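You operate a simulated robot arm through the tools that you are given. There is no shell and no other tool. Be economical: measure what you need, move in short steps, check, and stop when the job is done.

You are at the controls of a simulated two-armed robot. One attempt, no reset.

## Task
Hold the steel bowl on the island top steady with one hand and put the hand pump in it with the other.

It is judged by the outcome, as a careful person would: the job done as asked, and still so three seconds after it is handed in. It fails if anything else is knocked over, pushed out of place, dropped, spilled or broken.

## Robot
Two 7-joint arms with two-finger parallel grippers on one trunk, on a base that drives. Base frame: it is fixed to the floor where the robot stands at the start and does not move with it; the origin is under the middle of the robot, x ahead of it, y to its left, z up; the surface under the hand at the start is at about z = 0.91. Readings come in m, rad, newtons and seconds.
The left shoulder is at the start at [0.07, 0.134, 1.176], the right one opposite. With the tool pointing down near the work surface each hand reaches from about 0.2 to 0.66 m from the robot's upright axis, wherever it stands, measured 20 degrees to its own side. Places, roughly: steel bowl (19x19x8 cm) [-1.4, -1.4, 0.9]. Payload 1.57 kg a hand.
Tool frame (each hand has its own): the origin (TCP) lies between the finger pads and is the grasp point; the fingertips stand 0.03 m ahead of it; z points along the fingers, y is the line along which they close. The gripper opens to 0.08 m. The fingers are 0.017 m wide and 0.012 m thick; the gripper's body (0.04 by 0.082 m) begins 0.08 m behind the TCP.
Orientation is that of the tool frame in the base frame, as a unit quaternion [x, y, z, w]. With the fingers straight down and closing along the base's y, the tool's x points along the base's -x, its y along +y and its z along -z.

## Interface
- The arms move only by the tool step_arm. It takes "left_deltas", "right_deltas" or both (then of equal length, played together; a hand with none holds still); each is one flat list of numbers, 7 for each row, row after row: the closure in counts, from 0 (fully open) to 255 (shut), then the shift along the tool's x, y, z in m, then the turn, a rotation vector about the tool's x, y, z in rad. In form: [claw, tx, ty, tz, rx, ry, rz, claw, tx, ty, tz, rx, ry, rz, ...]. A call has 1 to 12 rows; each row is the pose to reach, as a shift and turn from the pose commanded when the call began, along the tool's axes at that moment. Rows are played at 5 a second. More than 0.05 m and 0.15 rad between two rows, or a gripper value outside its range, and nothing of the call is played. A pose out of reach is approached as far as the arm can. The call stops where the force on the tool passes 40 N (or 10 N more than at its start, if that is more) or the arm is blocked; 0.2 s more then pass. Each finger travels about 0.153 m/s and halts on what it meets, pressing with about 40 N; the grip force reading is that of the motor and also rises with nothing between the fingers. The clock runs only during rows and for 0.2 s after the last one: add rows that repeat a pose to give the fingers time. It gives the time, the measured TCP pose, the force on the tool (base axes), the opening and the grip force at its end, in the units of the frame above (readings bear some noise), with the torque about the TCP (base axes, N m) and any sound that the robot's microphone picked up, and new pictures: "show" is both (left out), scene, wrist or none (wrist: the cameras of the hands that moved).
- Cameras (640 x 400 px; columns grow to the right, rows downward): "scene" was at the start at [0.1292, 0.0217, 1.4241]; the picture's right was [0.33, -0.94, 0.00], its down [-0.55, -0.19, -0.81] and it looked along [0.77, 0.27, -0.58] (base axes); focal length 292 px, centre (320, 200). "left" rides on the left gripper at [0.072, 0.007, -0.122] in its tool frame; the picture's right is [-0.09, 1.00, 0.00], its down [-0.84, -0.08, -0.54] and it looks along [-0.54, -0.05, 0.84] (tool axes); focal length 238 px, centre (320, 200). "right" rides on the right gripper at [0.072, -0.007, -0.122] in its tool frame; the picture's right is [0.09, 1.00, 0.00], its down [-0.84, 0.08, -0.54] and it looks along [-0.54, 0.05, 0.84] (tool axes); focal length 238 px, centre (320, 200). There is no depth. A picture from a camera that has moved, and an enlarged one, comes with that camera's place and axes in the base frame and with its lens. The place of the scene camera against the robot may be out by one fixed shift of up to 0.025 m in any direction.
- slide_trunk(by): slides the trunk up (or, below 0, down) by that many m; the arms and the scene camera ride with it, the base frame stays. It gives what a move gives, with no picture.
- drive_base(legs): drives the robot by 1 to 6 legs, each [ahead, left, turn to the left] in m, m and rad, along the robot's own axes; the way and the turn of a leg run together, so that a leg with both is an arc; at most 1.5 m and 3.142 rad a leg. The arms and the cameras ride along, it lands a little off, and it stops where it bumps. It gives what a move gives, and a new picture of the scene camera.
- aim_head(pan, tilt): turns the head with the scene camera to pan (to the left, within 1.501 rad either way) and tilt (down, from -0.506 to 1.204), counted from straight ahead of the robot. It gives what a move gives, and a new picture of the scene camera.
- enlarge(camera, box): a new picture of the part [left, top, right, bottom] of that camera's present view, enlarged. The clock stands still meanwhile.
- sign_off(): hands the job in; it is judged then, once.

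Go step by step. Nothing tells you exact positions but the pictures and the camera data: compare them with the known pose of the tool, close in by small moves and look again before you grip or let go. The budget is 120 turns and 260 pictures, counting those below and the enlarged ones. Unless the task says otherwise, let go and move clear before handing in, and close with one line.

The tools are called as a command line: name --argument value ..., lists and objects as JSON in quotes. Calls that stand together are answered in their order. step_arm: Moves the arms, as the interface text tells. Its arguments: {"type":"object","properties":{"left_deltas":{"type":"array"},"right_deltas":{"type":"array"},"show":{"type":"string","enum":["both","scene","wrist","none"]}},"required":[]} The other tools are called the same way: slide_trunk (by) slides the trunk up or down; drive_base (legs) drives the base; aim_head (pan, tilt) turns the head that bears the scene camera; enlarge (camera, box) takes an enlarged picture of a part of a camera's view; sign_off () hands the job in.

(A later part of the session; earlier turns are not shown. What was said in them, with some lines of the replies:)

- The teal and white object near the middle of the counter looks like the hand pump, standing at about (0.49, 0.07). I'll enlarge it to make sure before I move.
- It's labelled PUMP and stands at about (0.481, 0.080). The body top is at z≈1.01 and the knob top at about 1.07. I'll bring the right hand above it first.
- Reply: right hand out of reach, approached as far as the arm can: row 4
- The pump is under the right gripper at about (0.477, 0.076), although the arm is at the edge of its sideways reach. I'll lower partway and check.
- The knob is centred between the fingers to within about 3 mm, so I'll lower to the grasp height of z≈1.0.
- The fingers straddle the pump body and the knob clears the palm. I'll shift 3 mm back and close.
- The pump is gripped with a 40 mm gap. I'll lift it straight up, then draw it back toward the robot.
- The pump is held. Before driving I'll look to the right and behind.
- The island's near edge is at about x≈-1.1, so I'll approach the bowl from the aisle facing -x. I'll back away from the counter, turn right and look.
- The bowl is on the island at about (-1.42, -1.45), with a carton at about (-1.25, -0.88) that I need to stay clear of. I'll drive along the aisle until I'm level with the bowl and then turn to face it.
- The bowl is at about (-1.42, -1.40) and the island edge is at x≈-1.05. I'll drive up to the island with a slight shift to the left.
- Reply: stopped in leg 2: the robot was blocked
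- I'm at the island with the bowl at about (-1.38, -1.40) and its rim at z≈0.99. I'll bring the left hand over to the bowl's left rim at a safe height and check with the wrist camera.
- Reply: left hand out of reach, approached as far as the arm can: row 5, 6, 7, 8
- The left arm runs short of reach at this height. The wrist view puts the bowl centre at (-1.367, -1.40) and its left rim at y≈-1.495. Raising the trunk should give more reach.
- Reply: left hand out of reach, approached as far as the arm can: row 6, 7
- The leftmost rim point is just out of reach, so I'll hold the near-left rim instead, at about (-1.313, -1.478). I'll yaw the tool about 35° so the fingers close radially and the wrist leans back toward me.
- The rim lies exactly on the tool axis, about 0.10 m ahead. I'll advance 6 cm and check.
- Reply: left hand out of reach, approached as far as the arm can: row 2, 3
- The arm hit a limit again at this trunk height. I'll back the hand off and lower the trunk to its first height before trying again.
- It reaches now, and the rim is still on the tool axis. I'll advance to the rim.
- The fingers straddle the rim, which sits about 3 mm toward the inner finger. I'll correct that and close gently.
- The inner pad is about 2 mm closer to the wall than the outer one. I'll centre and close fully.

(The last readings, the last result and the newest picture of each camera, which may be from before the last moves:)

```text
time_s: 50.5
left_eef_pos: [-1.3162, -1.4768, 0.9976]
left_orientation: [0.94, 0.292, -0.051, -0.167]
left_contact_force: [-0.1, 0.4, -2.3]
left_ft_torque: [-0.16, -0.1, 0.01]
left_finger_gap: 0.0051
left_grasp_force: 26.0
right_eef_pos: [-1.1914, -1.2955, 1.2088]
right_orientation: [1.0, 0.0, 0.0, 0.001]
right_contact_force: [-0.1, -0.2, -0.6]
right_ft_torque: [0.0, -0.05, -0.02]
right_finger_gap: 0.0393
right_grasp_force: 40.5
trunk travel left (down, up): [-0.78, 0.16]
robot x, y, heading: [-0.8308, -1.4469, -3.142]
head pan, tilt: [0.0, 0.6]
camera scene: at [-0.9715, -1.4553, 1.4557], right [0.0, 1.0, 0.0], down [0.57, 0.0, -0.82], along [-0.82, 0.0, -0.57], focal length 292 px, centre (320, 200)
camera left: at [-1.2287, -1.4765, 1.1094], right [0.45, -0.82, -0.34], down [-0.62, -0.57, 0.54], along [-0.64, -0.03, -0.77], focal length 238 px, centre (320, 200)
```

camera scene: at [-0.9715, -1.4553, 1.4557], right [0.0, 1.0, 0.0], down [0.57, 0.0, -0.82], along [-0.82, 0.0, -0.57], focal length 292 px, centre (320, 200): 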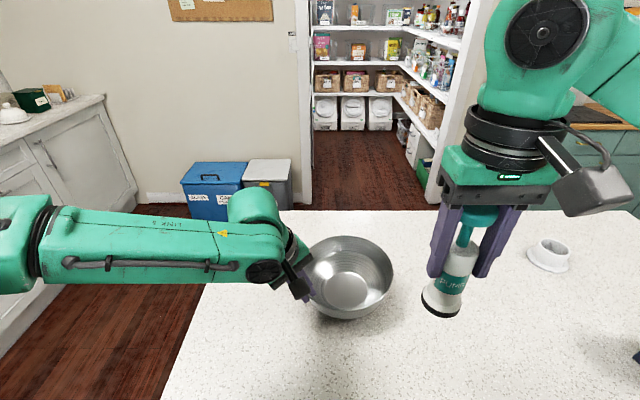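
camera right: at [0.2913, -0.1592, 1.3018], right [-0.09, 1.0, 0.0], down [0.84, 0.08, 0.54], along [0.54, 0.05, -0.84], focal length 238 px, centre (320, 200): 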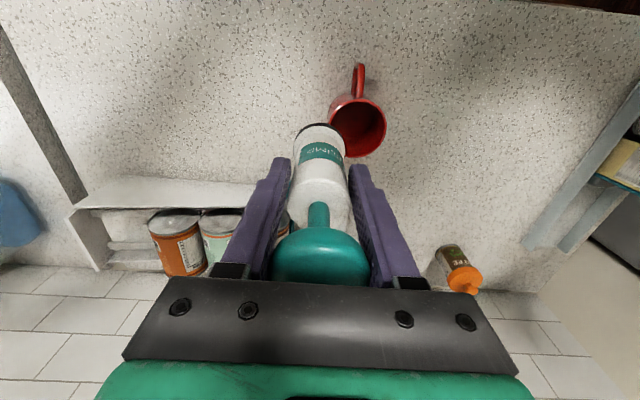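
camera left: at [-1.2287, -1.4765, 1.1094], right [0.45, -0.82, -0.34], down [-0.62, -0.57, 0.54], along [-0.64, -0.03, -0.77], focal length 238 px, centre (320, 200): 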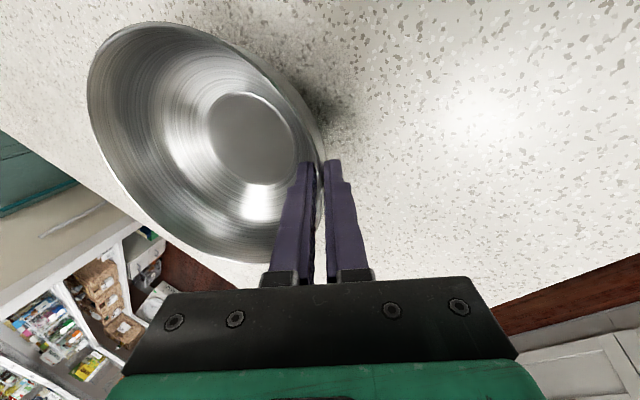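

The bowl rim is held, with a 5 mm gap and 26 N. Its floor centre is at about (-1.368, -1.393). Now I'll bring the pump over the bowl at z≈1.13, which leaves its base about 5 cm above the rim.

step_arm --right_deltas '[255, -0.025, 0.015, 0.01, 0, 0, 0, 255, -0.05, 0.03, 0.02, 0, 0, 0, 255, -0.08, 0.05, 0.04, 0, 0, 0, 255, -0.11, 0.07, 0.06, 0, 0, 0, 255, -0.139, 0.091, 0.079, 0, 0, 0, 255, -0.139, 0.091, 0.079, 0, 0, 0]' --left_deltas '[255, 0, 0, 0, 0, 0, 0, 255, 0, 0, 0, 0, 0, 0, 255, 0, 0, 0, 0, 0, 0, 255, 0, 0, 0, 0, 0, 0, 255, 0, 0, 0, 0, 0, 0, 255, 0, 0, 0, 0, 0, 0]'

```text
time_s: 51.9
left_eef_pos: [-1.3165, -1.476, 0.9973]
left_orientation: [0.941, 0.292, -0.052, -0.166]
left_contact_force: [0.1, 1.1, -2.9]
left_ft_torque: [-0.16, -0.1, 0.01]
left_finger_gap: 0.005
left_grasp_force: 25.3
right_eef_pos: [-1.3308, -1.3878, 1.1302]
right_orientation: [1.0, 0.0, -0.001, 0.001]
right_contact_force: [-0.8, 0.8, 0.0]
right_ft_torque: [0.01, 0.0, 0.02]
right_finger_gap: 0.0388
right_grasp_force: 40.0
trunk travel left (down, up): [-0.78, 0.16]
robot x, y, heading: [-0.8306, -1.4471, -3.138]
head pan, tilt: [0.0, 0.6]
camera scene: at [-0.9708, -1.4548, 1.4558], right [0.0, 1.0, 0.0], down [0.56, 0.0, -0.83], along [-0.83, 0.0, -0.56], focal length 292 px, centre (320, 200)
camera right: at [-1.258, -1.381, 1.2525], right [0.09, -1.0, 0.0], down [-0.84, -0.08, 0.54], along [-0.54, -0.05, -0.84], focal length 238 px, centre (320, 200)
camera left: at [-1.2282, -1.476, 1.1098], right [0.45, -0.82, -0.34], down [-0.62, -0.57, 0.54], along [-0.64, -0.03, -0.77], focal length 238 px, centre (320, 200)
```

scene: 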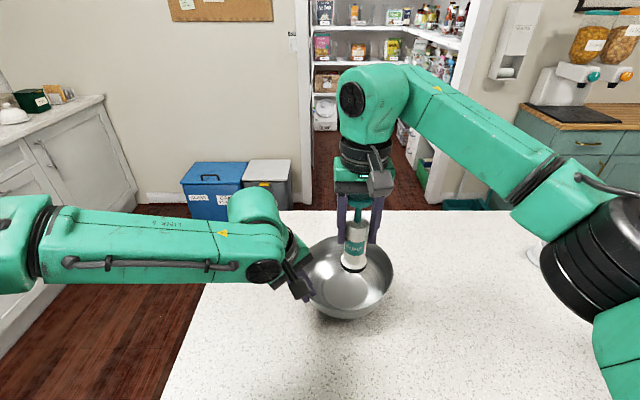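
right: 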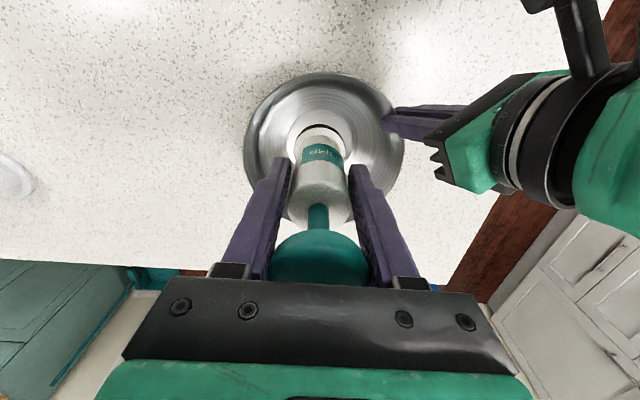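
left: 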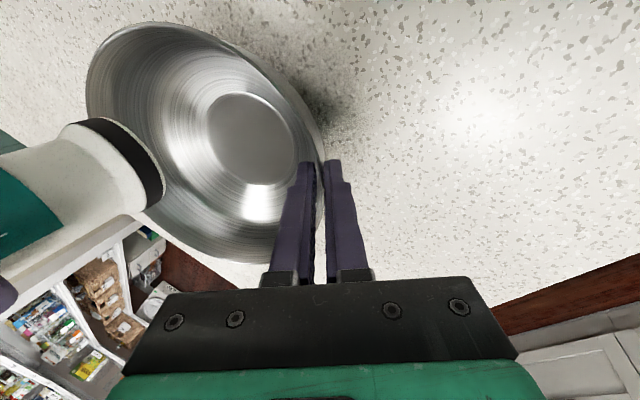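

The pump is above the bowl and well centred sideways. I'll move 3.7 cm further out and lower partway.

step_arm --right_deltas '[255, -0.02, 0.002, 0, 0, 0, 0, 255, -0.037, 0.003, 0.01, 0, 0, 0, 255, -0.037, 0.003, 0.04, 0, 0, 0, 255, -0.037, 0.003, 0.07, 0, 0, 0, 255, -0.037, 0.003, 0.07, 0, 0, 0]'

```text
time_s: 53.1
left_eef_pos: [-1.3159, -1.4766, 0.9976]
left_orientation: [0.94, 0.292, -0.052, -0.167]
left_contact_force: [0.7, -0.6, -1.2]
left_ft_torque: [-0.15, -0.13, 0.0]
left_finger_gap: 0.0049
left_grasp_force: 25.5
right_eef_pos: [-1.368, -1.3919, 1.0613]
right_orientation: [1.0, 0.0, -0.001, 0.001]
right_contact_force: [0.3, -0.1, -0.4]
right_ft_torque: [-0.04, 0.04, 0.0]
right_finger_gap: 0.039
right_grasp_force: 40.3
trunk travel left (down, up): [-0.78, 0.16]
robot x, y, heading: [-0.8317, -1.4481, -3.144]
head pan, tilt: [0.0, 0.6]
camera scene: at [-0.9713, -1.4559, 1.4558], right [0.0, 1.0, 0.0], down [0.57, 0.0, -0.82], along [-0.82, 0.0, -0.57], focal length 292 px, centre (320, 200)
camera right: at [-1.2963, -1.3849, 1.1829], right [0.09, -1.0, 0.0], down [-0.84, -0.08, 0.54], along [-0.54, -0.05, -0.84], focal length 238 px, centre (320, 200)
```

scene: 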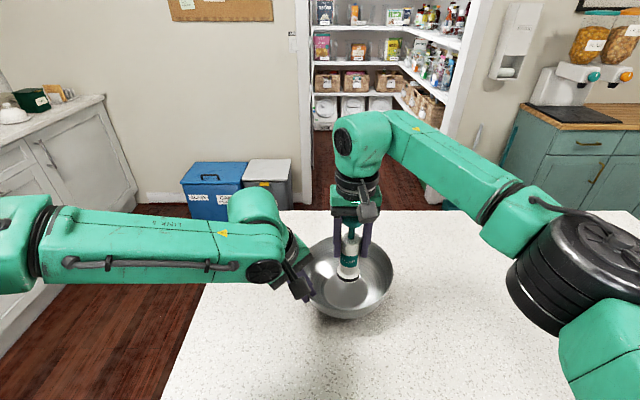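
right: 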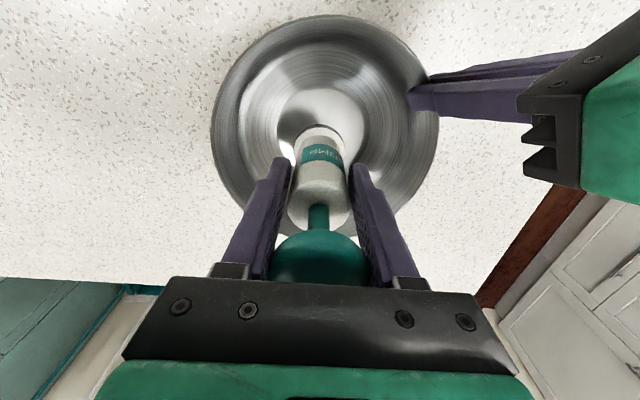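

The landing point is about 6 mm beyond the floor centre. I'll correct that and lower to just above the bowl floor.

step_arm --right_deltas '[255, 0.006, 0, 0.015, 0, 0, 0, 255, 0.006, 0, 0.03, 0, 0, 0, 255, 0.006, 0, 0.044, 0, 0, 0, 255, 0.006, 0, 0.044, 0, 0, 0]'

enlarge --camera "scene" --box '[260, 180, 440, 330]'

```text
time_s: 54.1
left_eef_pos: [-1.3154, -1.4774, 0.9985]
left_orientation: [0.941, 0.291, -0.053, -0.167]
left_contact_force: [0.2, 0.2, -1.9]
left_ft_torque: [-0.16, -0.11, 0.03]
left_finger_gap: 0.0047
left_grasp_force: 25.3
right_eef_pos: [-1.3636, -1.3909, 1.0157]
right_orientation: [1.0, 0.001, 0.0, 0.001]
right_contact_force: [0.0, -0.7, -1.0]
right_ft_torque: [0.01, 0.0, 0.01]
right_finger_gap: 0.0392
right_grasp_force: 39.4
trunk travel left (down, up): [-0.78, 0.16]
robot x, y, heading: [-0.8266, -1.4515, -3.141]
head pan, tilt: [0.0, 0.6]
camera scene: at [-0.9716, -1.4554, 1.4557], right [0.0, 1.0, 0.0], down [0.57, 0.0, -0.82], along [-0.82, 0.0, -0.57], focal length 292 px, centre (320, 200)
camera right: at [-1.2901, -1.3847, 1.1386], right [0.09, -1.0, 0.0], down [-0.84, -0.08, 0.54], along [-0.54, -0.05, -0.84], focal length 238 px, centre (320, 200)
```

scene: 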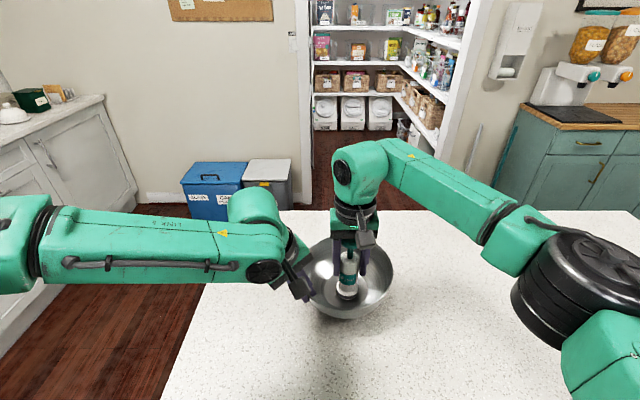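
right: 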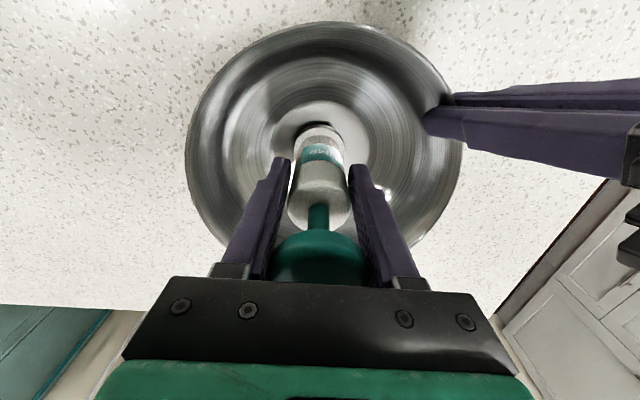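

```text
2.67 times, centred on (350, 255) of scene
camera zoom: at [-0.9716, -1.4554, 1.4557], right [0.0, 1.0, 0.0], down [0.57, 0.0, -0.82], along [-0.82, 0.0, -0.57], focal length 779 px, centre (240, 53)
```

zoom: 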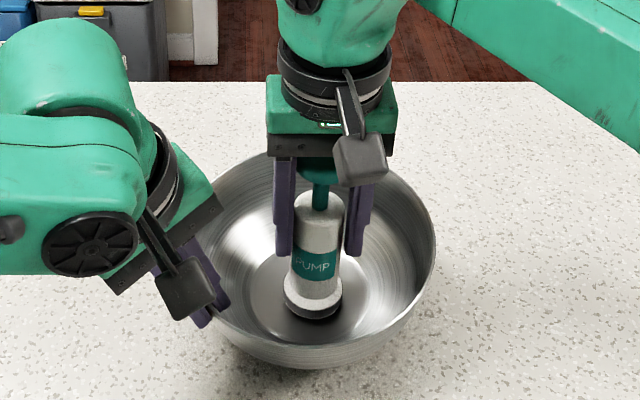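

The pump is centred just above the bowl floor. I'll lower in small steps until it touches.

step_arm --right_deltas '[255, 0, 0, 0.003, 0, 0, 0, 255, 0, 0, 0.006, 0, 0, 0, 255, 0, 0, 0.006, 0, 0, 0]' --show "none"

```text
time_s: 54.9
left_eef_pos: [-1.316, -1.4757, 0.9973]
left_orientation: [0.94, 0.292, -0.052, -0.166]
left_contact_force: [0.1, 0.6, -5.7]
left_ft_torque: [-0.37, -0.26, -0.01]
left_finger_gap: 0.0051
left_grasp_force: 25.6
right_eef_pos: [-1.3623, -1.3917, 1.0095]
right_orientation: [1.0, 0.0, 0.0, 0.001]
right_contact_force: [0.3, -2.3, 2.0]
right_ft_torque: [-0.08, 0.03, -0.01]
right_finger_gap: 0.0392
right_grasp_force: 40.0
trunk travel left (down, up): [-0.78, 0.16]
robot x, y, heading: [-0.8286, -1.4496, -3.144]
head pan, tilt: [0.0, 0.6]
```

step_arm --right_deltas '[255, 0, 0, 0.002, 0, 0, 0, 255, 0, 0, 0.002, 0, 0, 0]'

enlarge --camera "scene" --box '[260, 180, 440, 330]'

```text
time_s: 55.5
left_eef_pos: [-1.3166, -1.4764, 0.9967]
left_orientation: [0.941, 0.291, -0.052, -0.167]
left_contact_force: [0.4, 1.6, -5.3]
left_ft_torque: [-0.36, -0.32, -0.06]
left_finger_gap: 0.0053
left_grasp_force: 25.9
right_eef_pos: [-1.3618, -1.3919, 1.0095]
right_orientation: [1.0, 0.0, 0.0, 0.001]
right_contact_force: [-0.6, -0.6, 1.5]
right_ft_torque: [-0.02, 0.03, 0.01]
right_finger_gap: 0.0392
right_grasp_force: 39.8
trunk travel left (down, up): [-0.78, 0.16]
robot x, y, heading: [-0.8283, -1.4476, -3.142]
head pan, tilt: [0.0, 0.6]
camera scene: at [-0.9717, -1.4555, 1.4557], right [0.0, 1.0, 0.0], down [0.57, 0.0, -0.82], along [-0.82, 0.0, -0.57], focal length 292 px, centre (320, 200)
camera right: at [-1.2899, -1.385, 1.1307], right [0.09, -1.0, 0.0], down [-0.84, -0.08, 0.54], along [-0.54, -0.05, -0.84], focal length 238 px, centre (320, 200)
```

scene: 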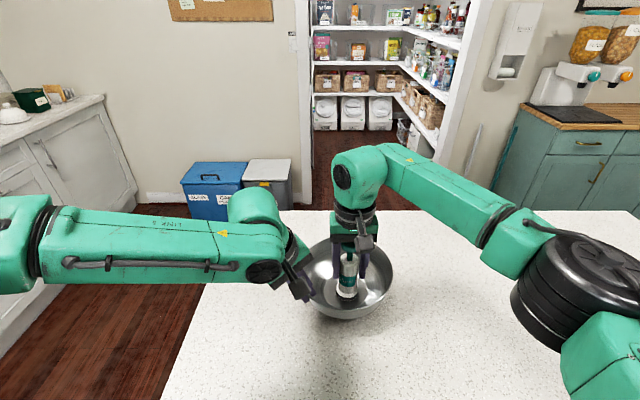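
right: 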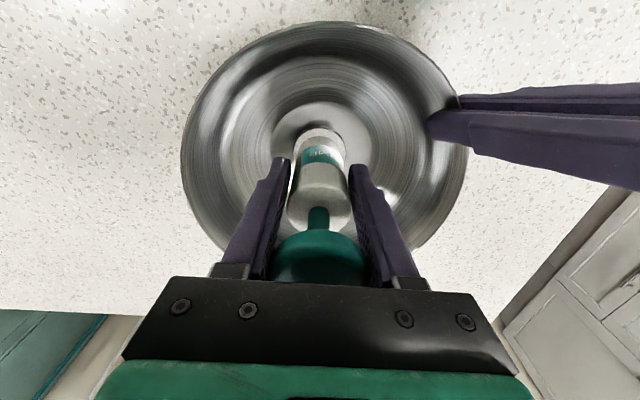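

```text
2.67 times, centred on (350, 255) of scene
camera zoom: at [-0.9717, -1.4555, 1.4557], right [0.0, 1.0, 0.0], down [0.57, 0.0, -0.82], along [-0.82, 0.0, -0.57], focal length 779 px, centre (240, 53)
```

zoom: 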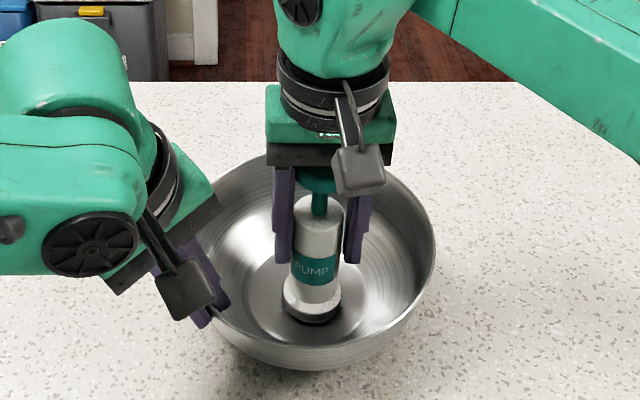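

The pump is standing on the bowl floor with light contact. I'll open the right hand gradually while the left keeps holding the bowl.

step_arm --right_deltas '[120, 0, 0, 0, 0, 0, 0, 100, 0, 0, 0, 0, 0, 0, 60, 0, 0, 0, 0, 0, 0, 20, 0, 0, 0, 0, 0, 0, 0, 0, 0, 0, 0, 0, 0, 0, 0, 0, 0, 0, 0, 0]'

enlarge --camera "scene" --box '[260, 180, 440, 330]'

```text
time_s: 56.9
left_eef_pos: [-1.3162, -1.4754, 0.9984]
left_orientation: [0.94, 0.292, -0.052, -0.167]
left_contact_force: [-0.3, -1.1, -3.3]
left_ft_torque: [-0.19, -0.17, -0.02]
left_finger_gap: 0.0055
left_grasp_force: 25.3
right_eef_pos: [-1.363, -1.3916, 1.0089]
right_orientation: [1.0, 0.0, 0.0, 0.001]
right_contact_force: [0.0, -0.6, -0.8]
right_ft_torque: [0.01, 0.0, -0.01]
right_finger_gap: 0.08
right_grasp_force: 0.0
trunk travel left (down, up): [-0.78, 0.16]
robot x, y, heading: [-0.8293, -1.4467, -3.139]
head pan, tilt: [0.0, 0.6]
camera scene: at [-0.9717, -1.4555, 1.4557], right [0.0, 1.0, 0.0], down [0.57, 0.0, -0.82], along [-0.82, 0.0, -0.57], focal length 292 px, centre (320, 200)
camera right: at [-1.2898, -1.385, 1.1307], right [0.09, -1.0, 0.0], down [-0.84, -0.08, 0.54], along [-0.54, -0.05, -0.84], focal length 238 px, centre (320, 200)
```

scene: 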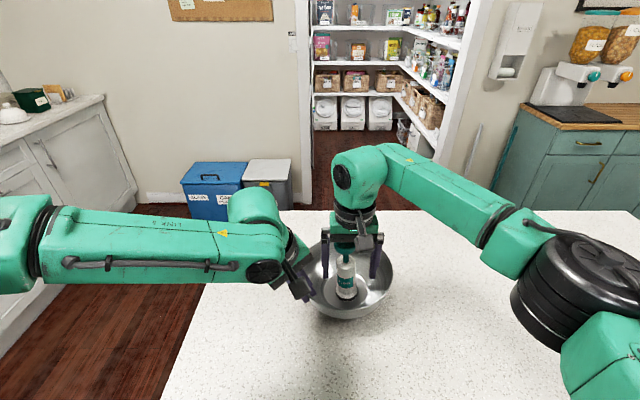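
right: 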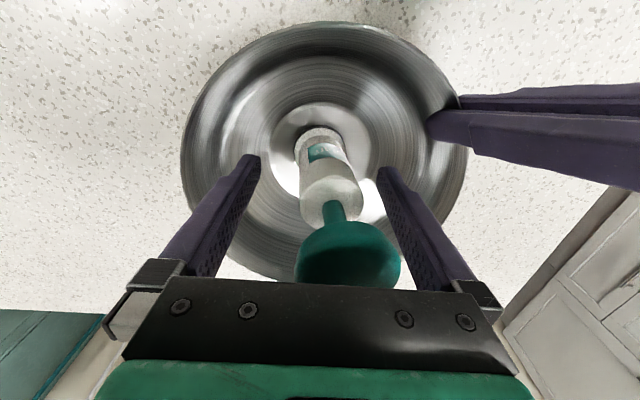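

```text
2.67 times, centred on (350, 255) of scene
camera zoom: at [-0.9717, -1.4555, 1.4557], right [0.0, 1.0, 0.0], down [0.57, 0.0, -0.82], along [-0.82, 0.0, -0.57], focal length 779 px, centre (240, 53)
```

zoom: 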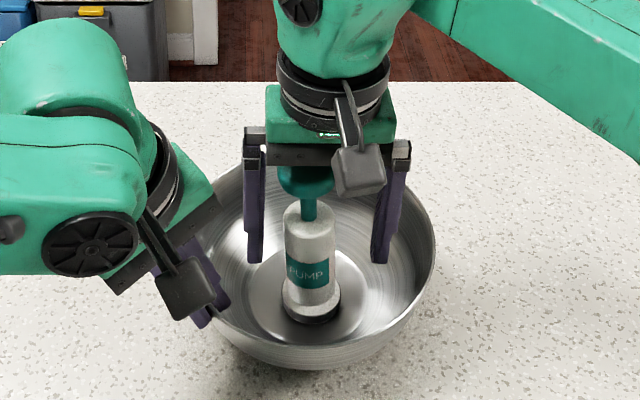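

The pump has been released and stands in the bowl with a slight lean, because the rim grip tilted the bowl by about 4–5°. I'll rotate the left hand to level the bowl while the open right hand stays around the pump.

step_arm --left_deltas '[255, 0, -0.0012, -0.0003, -0.013, 0, 0, 255, 0, -0.0024, -0.0006, -0.027, 0, 0, 255, 0, -0.0037, -0.0008, -0.04, 0, 0, 255, 0, -0.0037, -0.0008, -0.04, 0, 0]'

enlarge --camera "scene" --box '[260, 180, 440, 330]'

enlarge --camera "right" --box '[160, 20, 480, 300]'

```text
time_s: 57.9
left_eef_pos: [-1.3134, -1.4794, 1.0023]
left_orientation: [0.943, 0.292, -0.046, -0.149]
left_contact_force: [0.9, -0.1, -3.0]
left_ft_torque: [-0.24, -0.18, 0.0]
left_finger_gap: 0.0051
left_grasp_force: 25.6
left hand out of reach, approached as far as the arm can: row 2, 3, 4
right_eef_pos: [-1.3625, -1.391, 1.0083]
right_orientation: [1.0, 0.0, 0.0, 0.0]
right_contact_force: [0.8, 0.0, -0.2]
right_ft_torque: [-0.03, 0.01, 0.01]
right_finger_gap: 0.0799
right_grasp_force: 0.0
trunk travel left (down, up): [-0.78, 0.16]
robot x, y, heading: [-0.8317, -1.4507, -3.14]
head pan, tilt: [0.0, 0.6]
camera scene: at [-0.9718, -1.4555, 1.4557], right [0.0, 1.0, 0.0], down [0.57, 0.0, -0.82], along [-0.82, 0.0, -0.57], focal length 292 px, centre (320, 200)
camera left: at [-1.2293, -1.4757, 1.1152], right [0.46, -0.83, -0.31], down [-0.64, -0.55, 0.54], along [-0.62, -0.05, -0.78], focal length 238 px, centre (320, 200)
```

scene: 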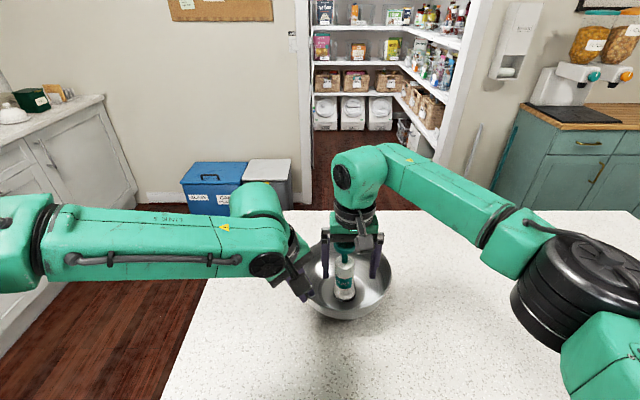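
left: 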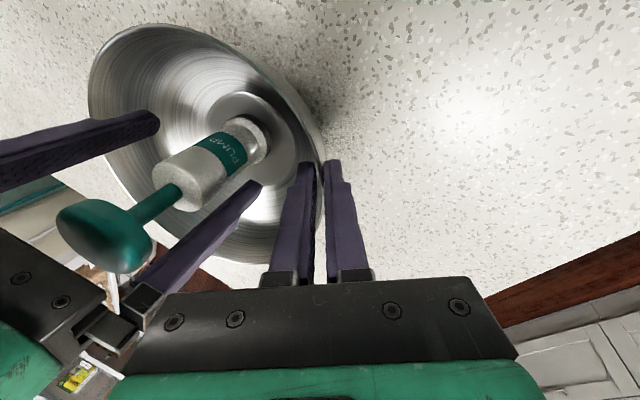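

```text
2.67 times, centred on (350, 255) of scene
camera zoom: at [-0.9718, -1.4555, 1.4557], right [0.0, 1.0, 0.0], down [0.57, 0.0, -0.82], along [-0.82, 0.0, -0.57], focal length 779 px, centre (240, 53)
```

zoom: 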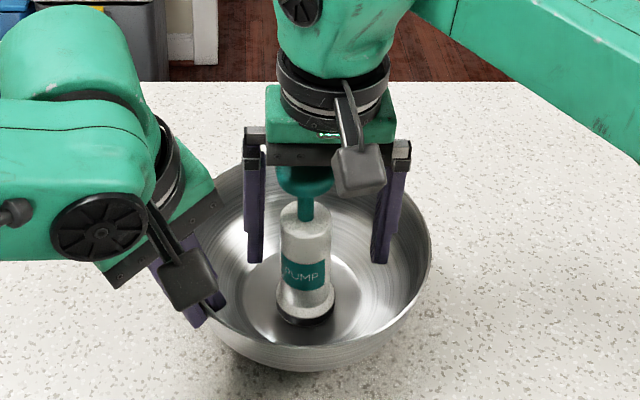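

```text
1.43 times, centred on (320, 160) of right
camera zoom: at [-1.2899, -1.385, 1.1307], right [0.09, -1.0, 0.0], down [-0.84, -0.08, 0.54], along [-0.54, -0.05, -0.84], focal length 340 px, centre (320, 257)
```

zoom: 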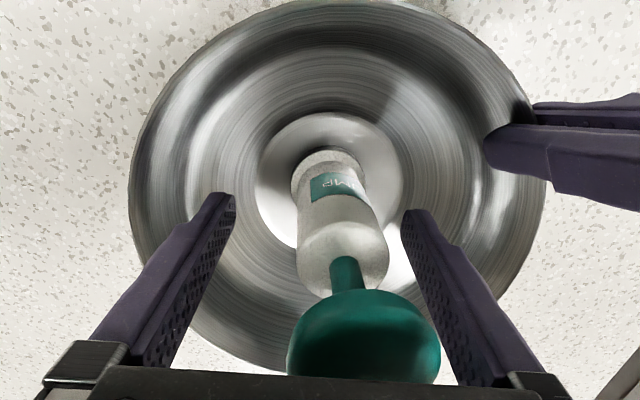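

The lean is down to about 2.5°. I'll ease the left grip open slowly so the bowl settles flat, keeping the right hand in place as a guard.

step_arm --left_deltas '[246, 0, 0, 0, 0, 0, 0, 242, 0, 0, 0, 0, 0, 0, 239, 0, 0, 0, 0, 0, 0, 236, 0, 0, 0, 0, 0, 0, 233, 0, 0, 0, 0, 0, 0, 230, 0, 0, 0, 0, 0, 0, 226, 0, 0, 0, 0, 0, 0, 222, 0, 0, 0, 0, 0, 0]'

enlarge --camera "scene" --box '[260, 180, 440, 330]'

enlarge --camera "right" --box '[160, 20, 480, 300]'

```text
time_s: 59.7
left_eef_pos: [-1.3133, -1.4789, 1.0014]
left_orientation: [0.943, 0.292, -0.048, -0.15]
left_contact_force: [0.1, 0.2, 1.3]
left_ft_torque: [-0.02, 0.02, -0.03]
left_finger_gap: 0.0104
left_grasp_force: 0.0
right_eef_pos: [-1.3615, -1.3913, 1.0086]
right_orientation: [1.0, 0.0, -0.001, 0.001]
right_contact_force: [-0.5, -0.3, 0.2]
right_ft_torque: [0.04, -0.01, 0.01]
right_finger_gap: 0.0801
right_grasp_force: 0.0
trunk travel left (down, up): [-0.78, 0.16]
robot x, y, heading: [-0.8272, -1.448, -3.134]
head pan, tilt: [0.0, 0.6]
camera scene: at [-0.9711, -1.4556, 1.4558], right [0.0, 1.0, 0.0], down [0.57, 0.0, -0.82], along [-0.82, 0.0, -0.57], focal length 292 px, centre (320, 200)
camera left: at [-1.2288, -1.4758, 1.1154], right [0.46, -0.83, -0.31], down [-0.64, -0.55, 0.54], along [-0.62, -0.05, -0.78], focal length 238 px, centre (320, 200)
```

scene: 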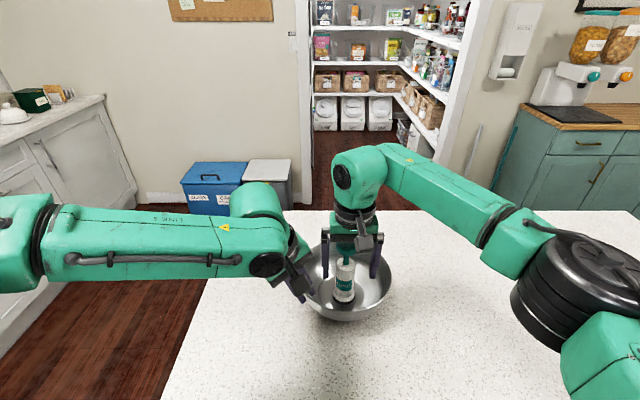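
left: 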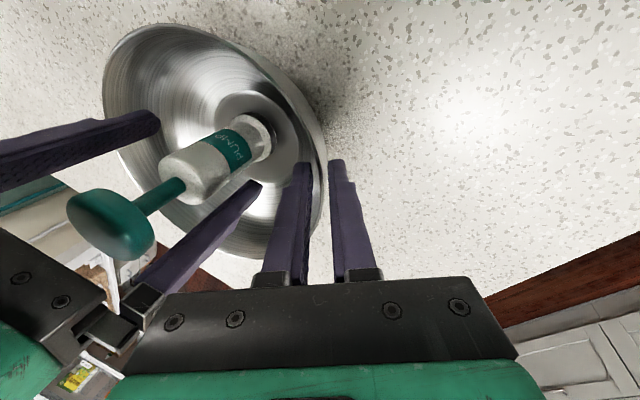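

```text
2.67 times, centred on (350, 255) of scene
camera zoom: at [-0.9711, -1.4556, 1.4558], right [0.0, 1.0, 0.0], down [0.57, 0.0, -0.82], along [-0.82, 0.0, -0.57], focal length 779 px, centre (240, 53)
```

zoom: 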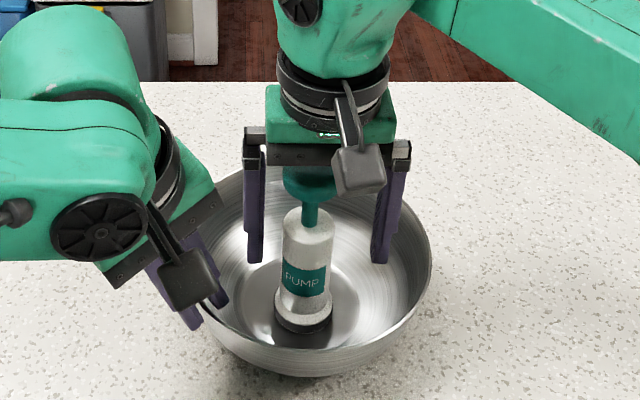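

```text
1.43 times, centred on (320, 160) of right
camera zoom: at [-1.2894, -1.385, 1.131], right [0.09, -1.0, 0.0], down [-0.84, -0.08, 0.54], along [-0.54, -0.05, -0.84], focal length 340 px, centre (320, 257)
```

zoom: 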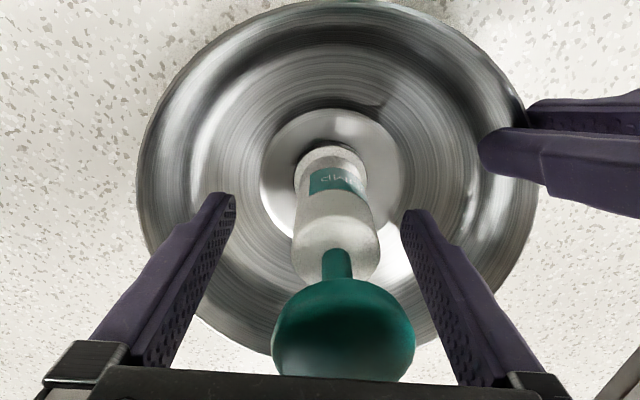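

The bowl has settled flat and the pump stands upright. I'll withdraw the right hand straight up, shifted 4 mm to clear the knob evenly.

step_arm --right_deltas '[0, 0, 0.004, 0, 0, 0, 0, 0, 0, 0.004, -0.02, 0, 0, 0, 0, 0, 0.004, -0.05, 0, 0, 0, 0, 0, 0.004, -0.08, 0, 0, 0, 0, 0.003, 0.004, -0.11, 0, 0, 0, 0, 0.005, 0.004, -0.14, 0, 0, 0, 0, 0.005, 0.004, -0.14, 0, 0, 0]'

```text
time_s: 61.3
left_eef_pos: [-1.3138, -1.48, 1.0019]
left_orientation: [0.943, 0.293, -0.047, -0.149]
left_contact_force: [0.0, -0.3, 0.1]
left_ft_torque: [0.01, -0.02, 0.01]
left_finger_gap: 0.0102
left_grasp_force: 0.1
right_eef_pos: [-1.3572, -1.3946, 1.1499]
right_orientation: [1.0, 0.0, 0.0, 0.001]
right_contact_force: [0.1, 0.9, -0.7]
right_ft_torque: [-0.01, 0.03, 0.01]
right_finger_gap: 0.0801
right_grasp_force: 0.1
trunk travel left (down, up): [-0.78, 0.16]
robot x, y, heading: [-0.8272, -1.4495, -3.139]
head pan, tilt: [0.0, 0.6]
camera scene: at [-0.9715, -1.4555, 1.4557], right [0.0, 1.0, 0.0], down [0.57, 0.0, -0.82], along [-0.82, 0.0, -0.57], focal length 292 px, centre (320, 200)
camera right: at [-1.2848, -1.3883, 1.2719], right [0.09, -1.0, 0.0], down [-0.84, -0.08, 0.54], along [-0.54, -0.05, -0.84], focal length 238 px, centre (320, 200)
```

scene: 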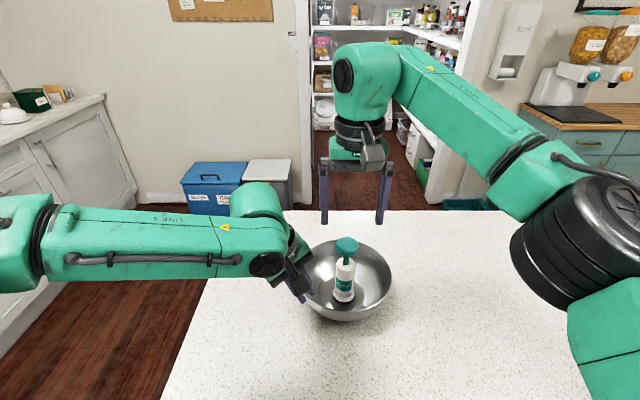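
right: 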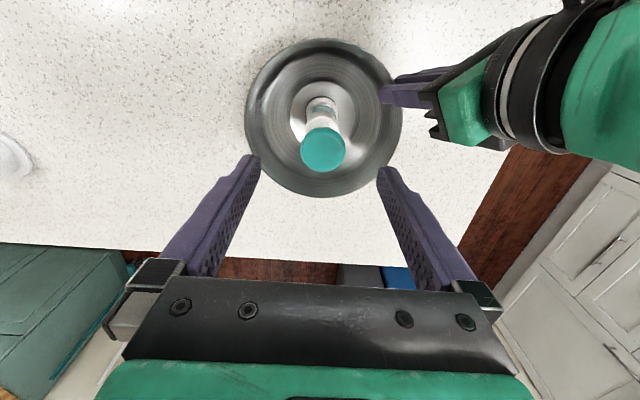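

The right hand is clear. I'll move it aside, open the left hand wider, and withdraw it along its own axis.

step_arm --left_deltas '[190, 0, 0, 0, 0, 0, 0, 150, 0, 0, 0, 0, 0, 0, 130, 0, 0, 0, 0, 0, 0, 130, 0, 0, -0.02, 0, 0, 0, 130, 0, 0, -0.05, 0, 0, 0, 130, 0, 0, -0.08, 0, 0, 0, 130, 0, 0, -0.12, 0, 0, 0, 130, 0, 0, -0.12, 0, 0, 0]' --right_deltas '[0, 0, 0, -0.02, 0, 0, 0, 0, 0.02, -0.02, -0.02, 0, 0, 0, 0, 0.05, -0.04, -0.02, 0, 0, 0, 0, 0.08, -0.06, -0.02, 0, 0, 0, 0, 0.11, -0.08, -0.02, 0, 0, 0, 0, 0.14, -0.1, -0.02, 0, 0, 0, 0, 0.16, -0.11, -0.02, 0, 0, 0, 0, 0.16, -0.11, -0.02, 0, 0, 0]'

enlarge --camera "scene" --box '[260, 180, 440, 330]'

```text
time_s: 63.1
left_eef_pos: [-1.292, -1.5108, 1.1158]
left_orientation: [0.944, 0.293, -0.045, -0.149]
left_contact_force: [-0.4, -0.1, 0.4]
left_ft_torque: [-0.02, -0.01, 0.0]
left_finger_gap: 0.0392
left_grasp_force: 0.2
right_eef_pos: [-1.198, -1.2841, 1.1685]
right_orientation: [1.0, 0.0, 0.0, 0.001]
right_contact_force: [-0.3, 1.1, 0.6]
right_ft_torque: [0.01, -0.01, -0.03]
right_finger_gap: 0.0799
right_grasp_force: 0.0
trunk travel left (down, up): [-0.78, 0.16]
robot x, y, heading: [-0.8256, -1.4486, -3.142]
head pan, tilt: [0.0, 0.6]
camera scene: at [-0.9721, -1.4558, 1.4557], right [0.0, 1.0, 0.0], down [0.57, 0.0, -0.82], along [-0.82, 0.0, -0.57], focal length 292 px, centre (320, 200)
camera right: at [-1.126, -1.2785, 1.2911], right [0.09, -1.0, 0.0], down [-0.84, -0.08, 0.54], along [-0.54, -0.05, -0.84], focal length 238 px, centre (320, 200)
camera left: at [-1.208, -1.506, 1.2298], right [0.46, -0.83, -0.3], down [-0.64, -0.55, 0.54], along [-0.62, -0.05, -0.78], focal length 238 px, centre (320, 200)
```

scene: 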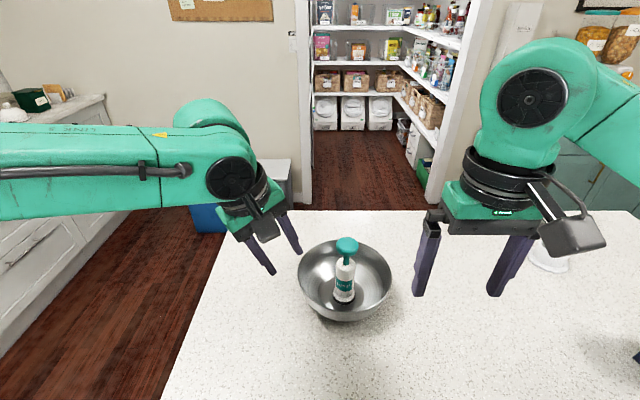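
right: 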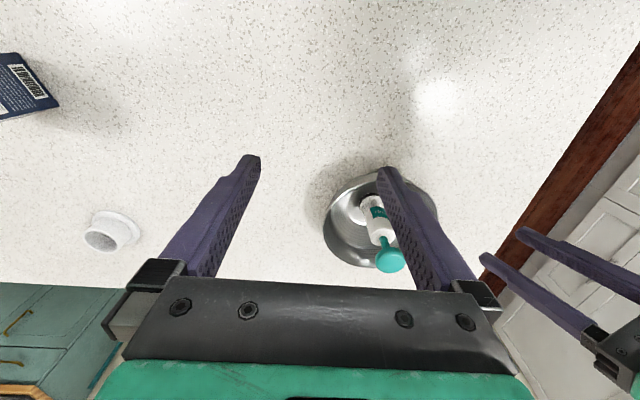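
left: 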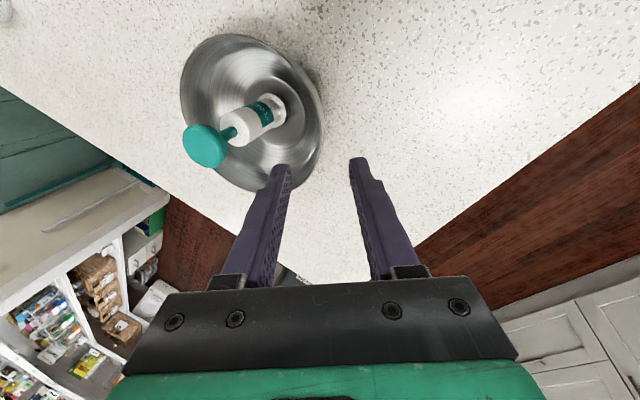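

```text
2.67 times, centred on (350, 255) of scene
camera zoom: at [-0.9721, -1.4558, 1.4557], right [0.0, 1.0, 0.0], down [0.57, 0.0, -0.82], along [-0.82, 0.0, -0.57], focal length 779 px, centre (240, 53)
```

zoom: 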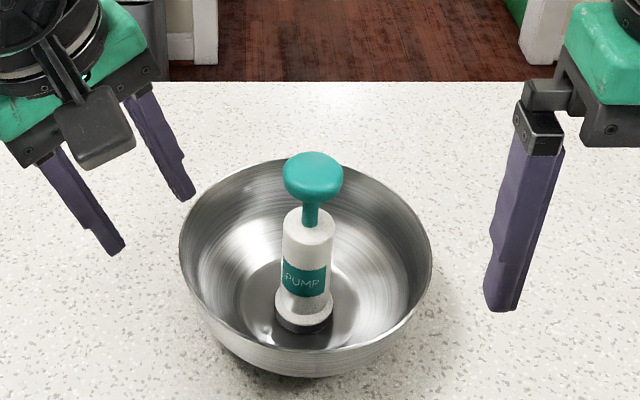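

The pump stands upright in the bowl, the bowl sits flat, both hands are clear, and nothing else was disturbed. I'm handing the job in.

sign_off

```text
The job is handed in.
```

The hand pump is standing upright in the steel bowl on the island; the left hand held the bowl while the right put the pump in, and both hands are now clear.
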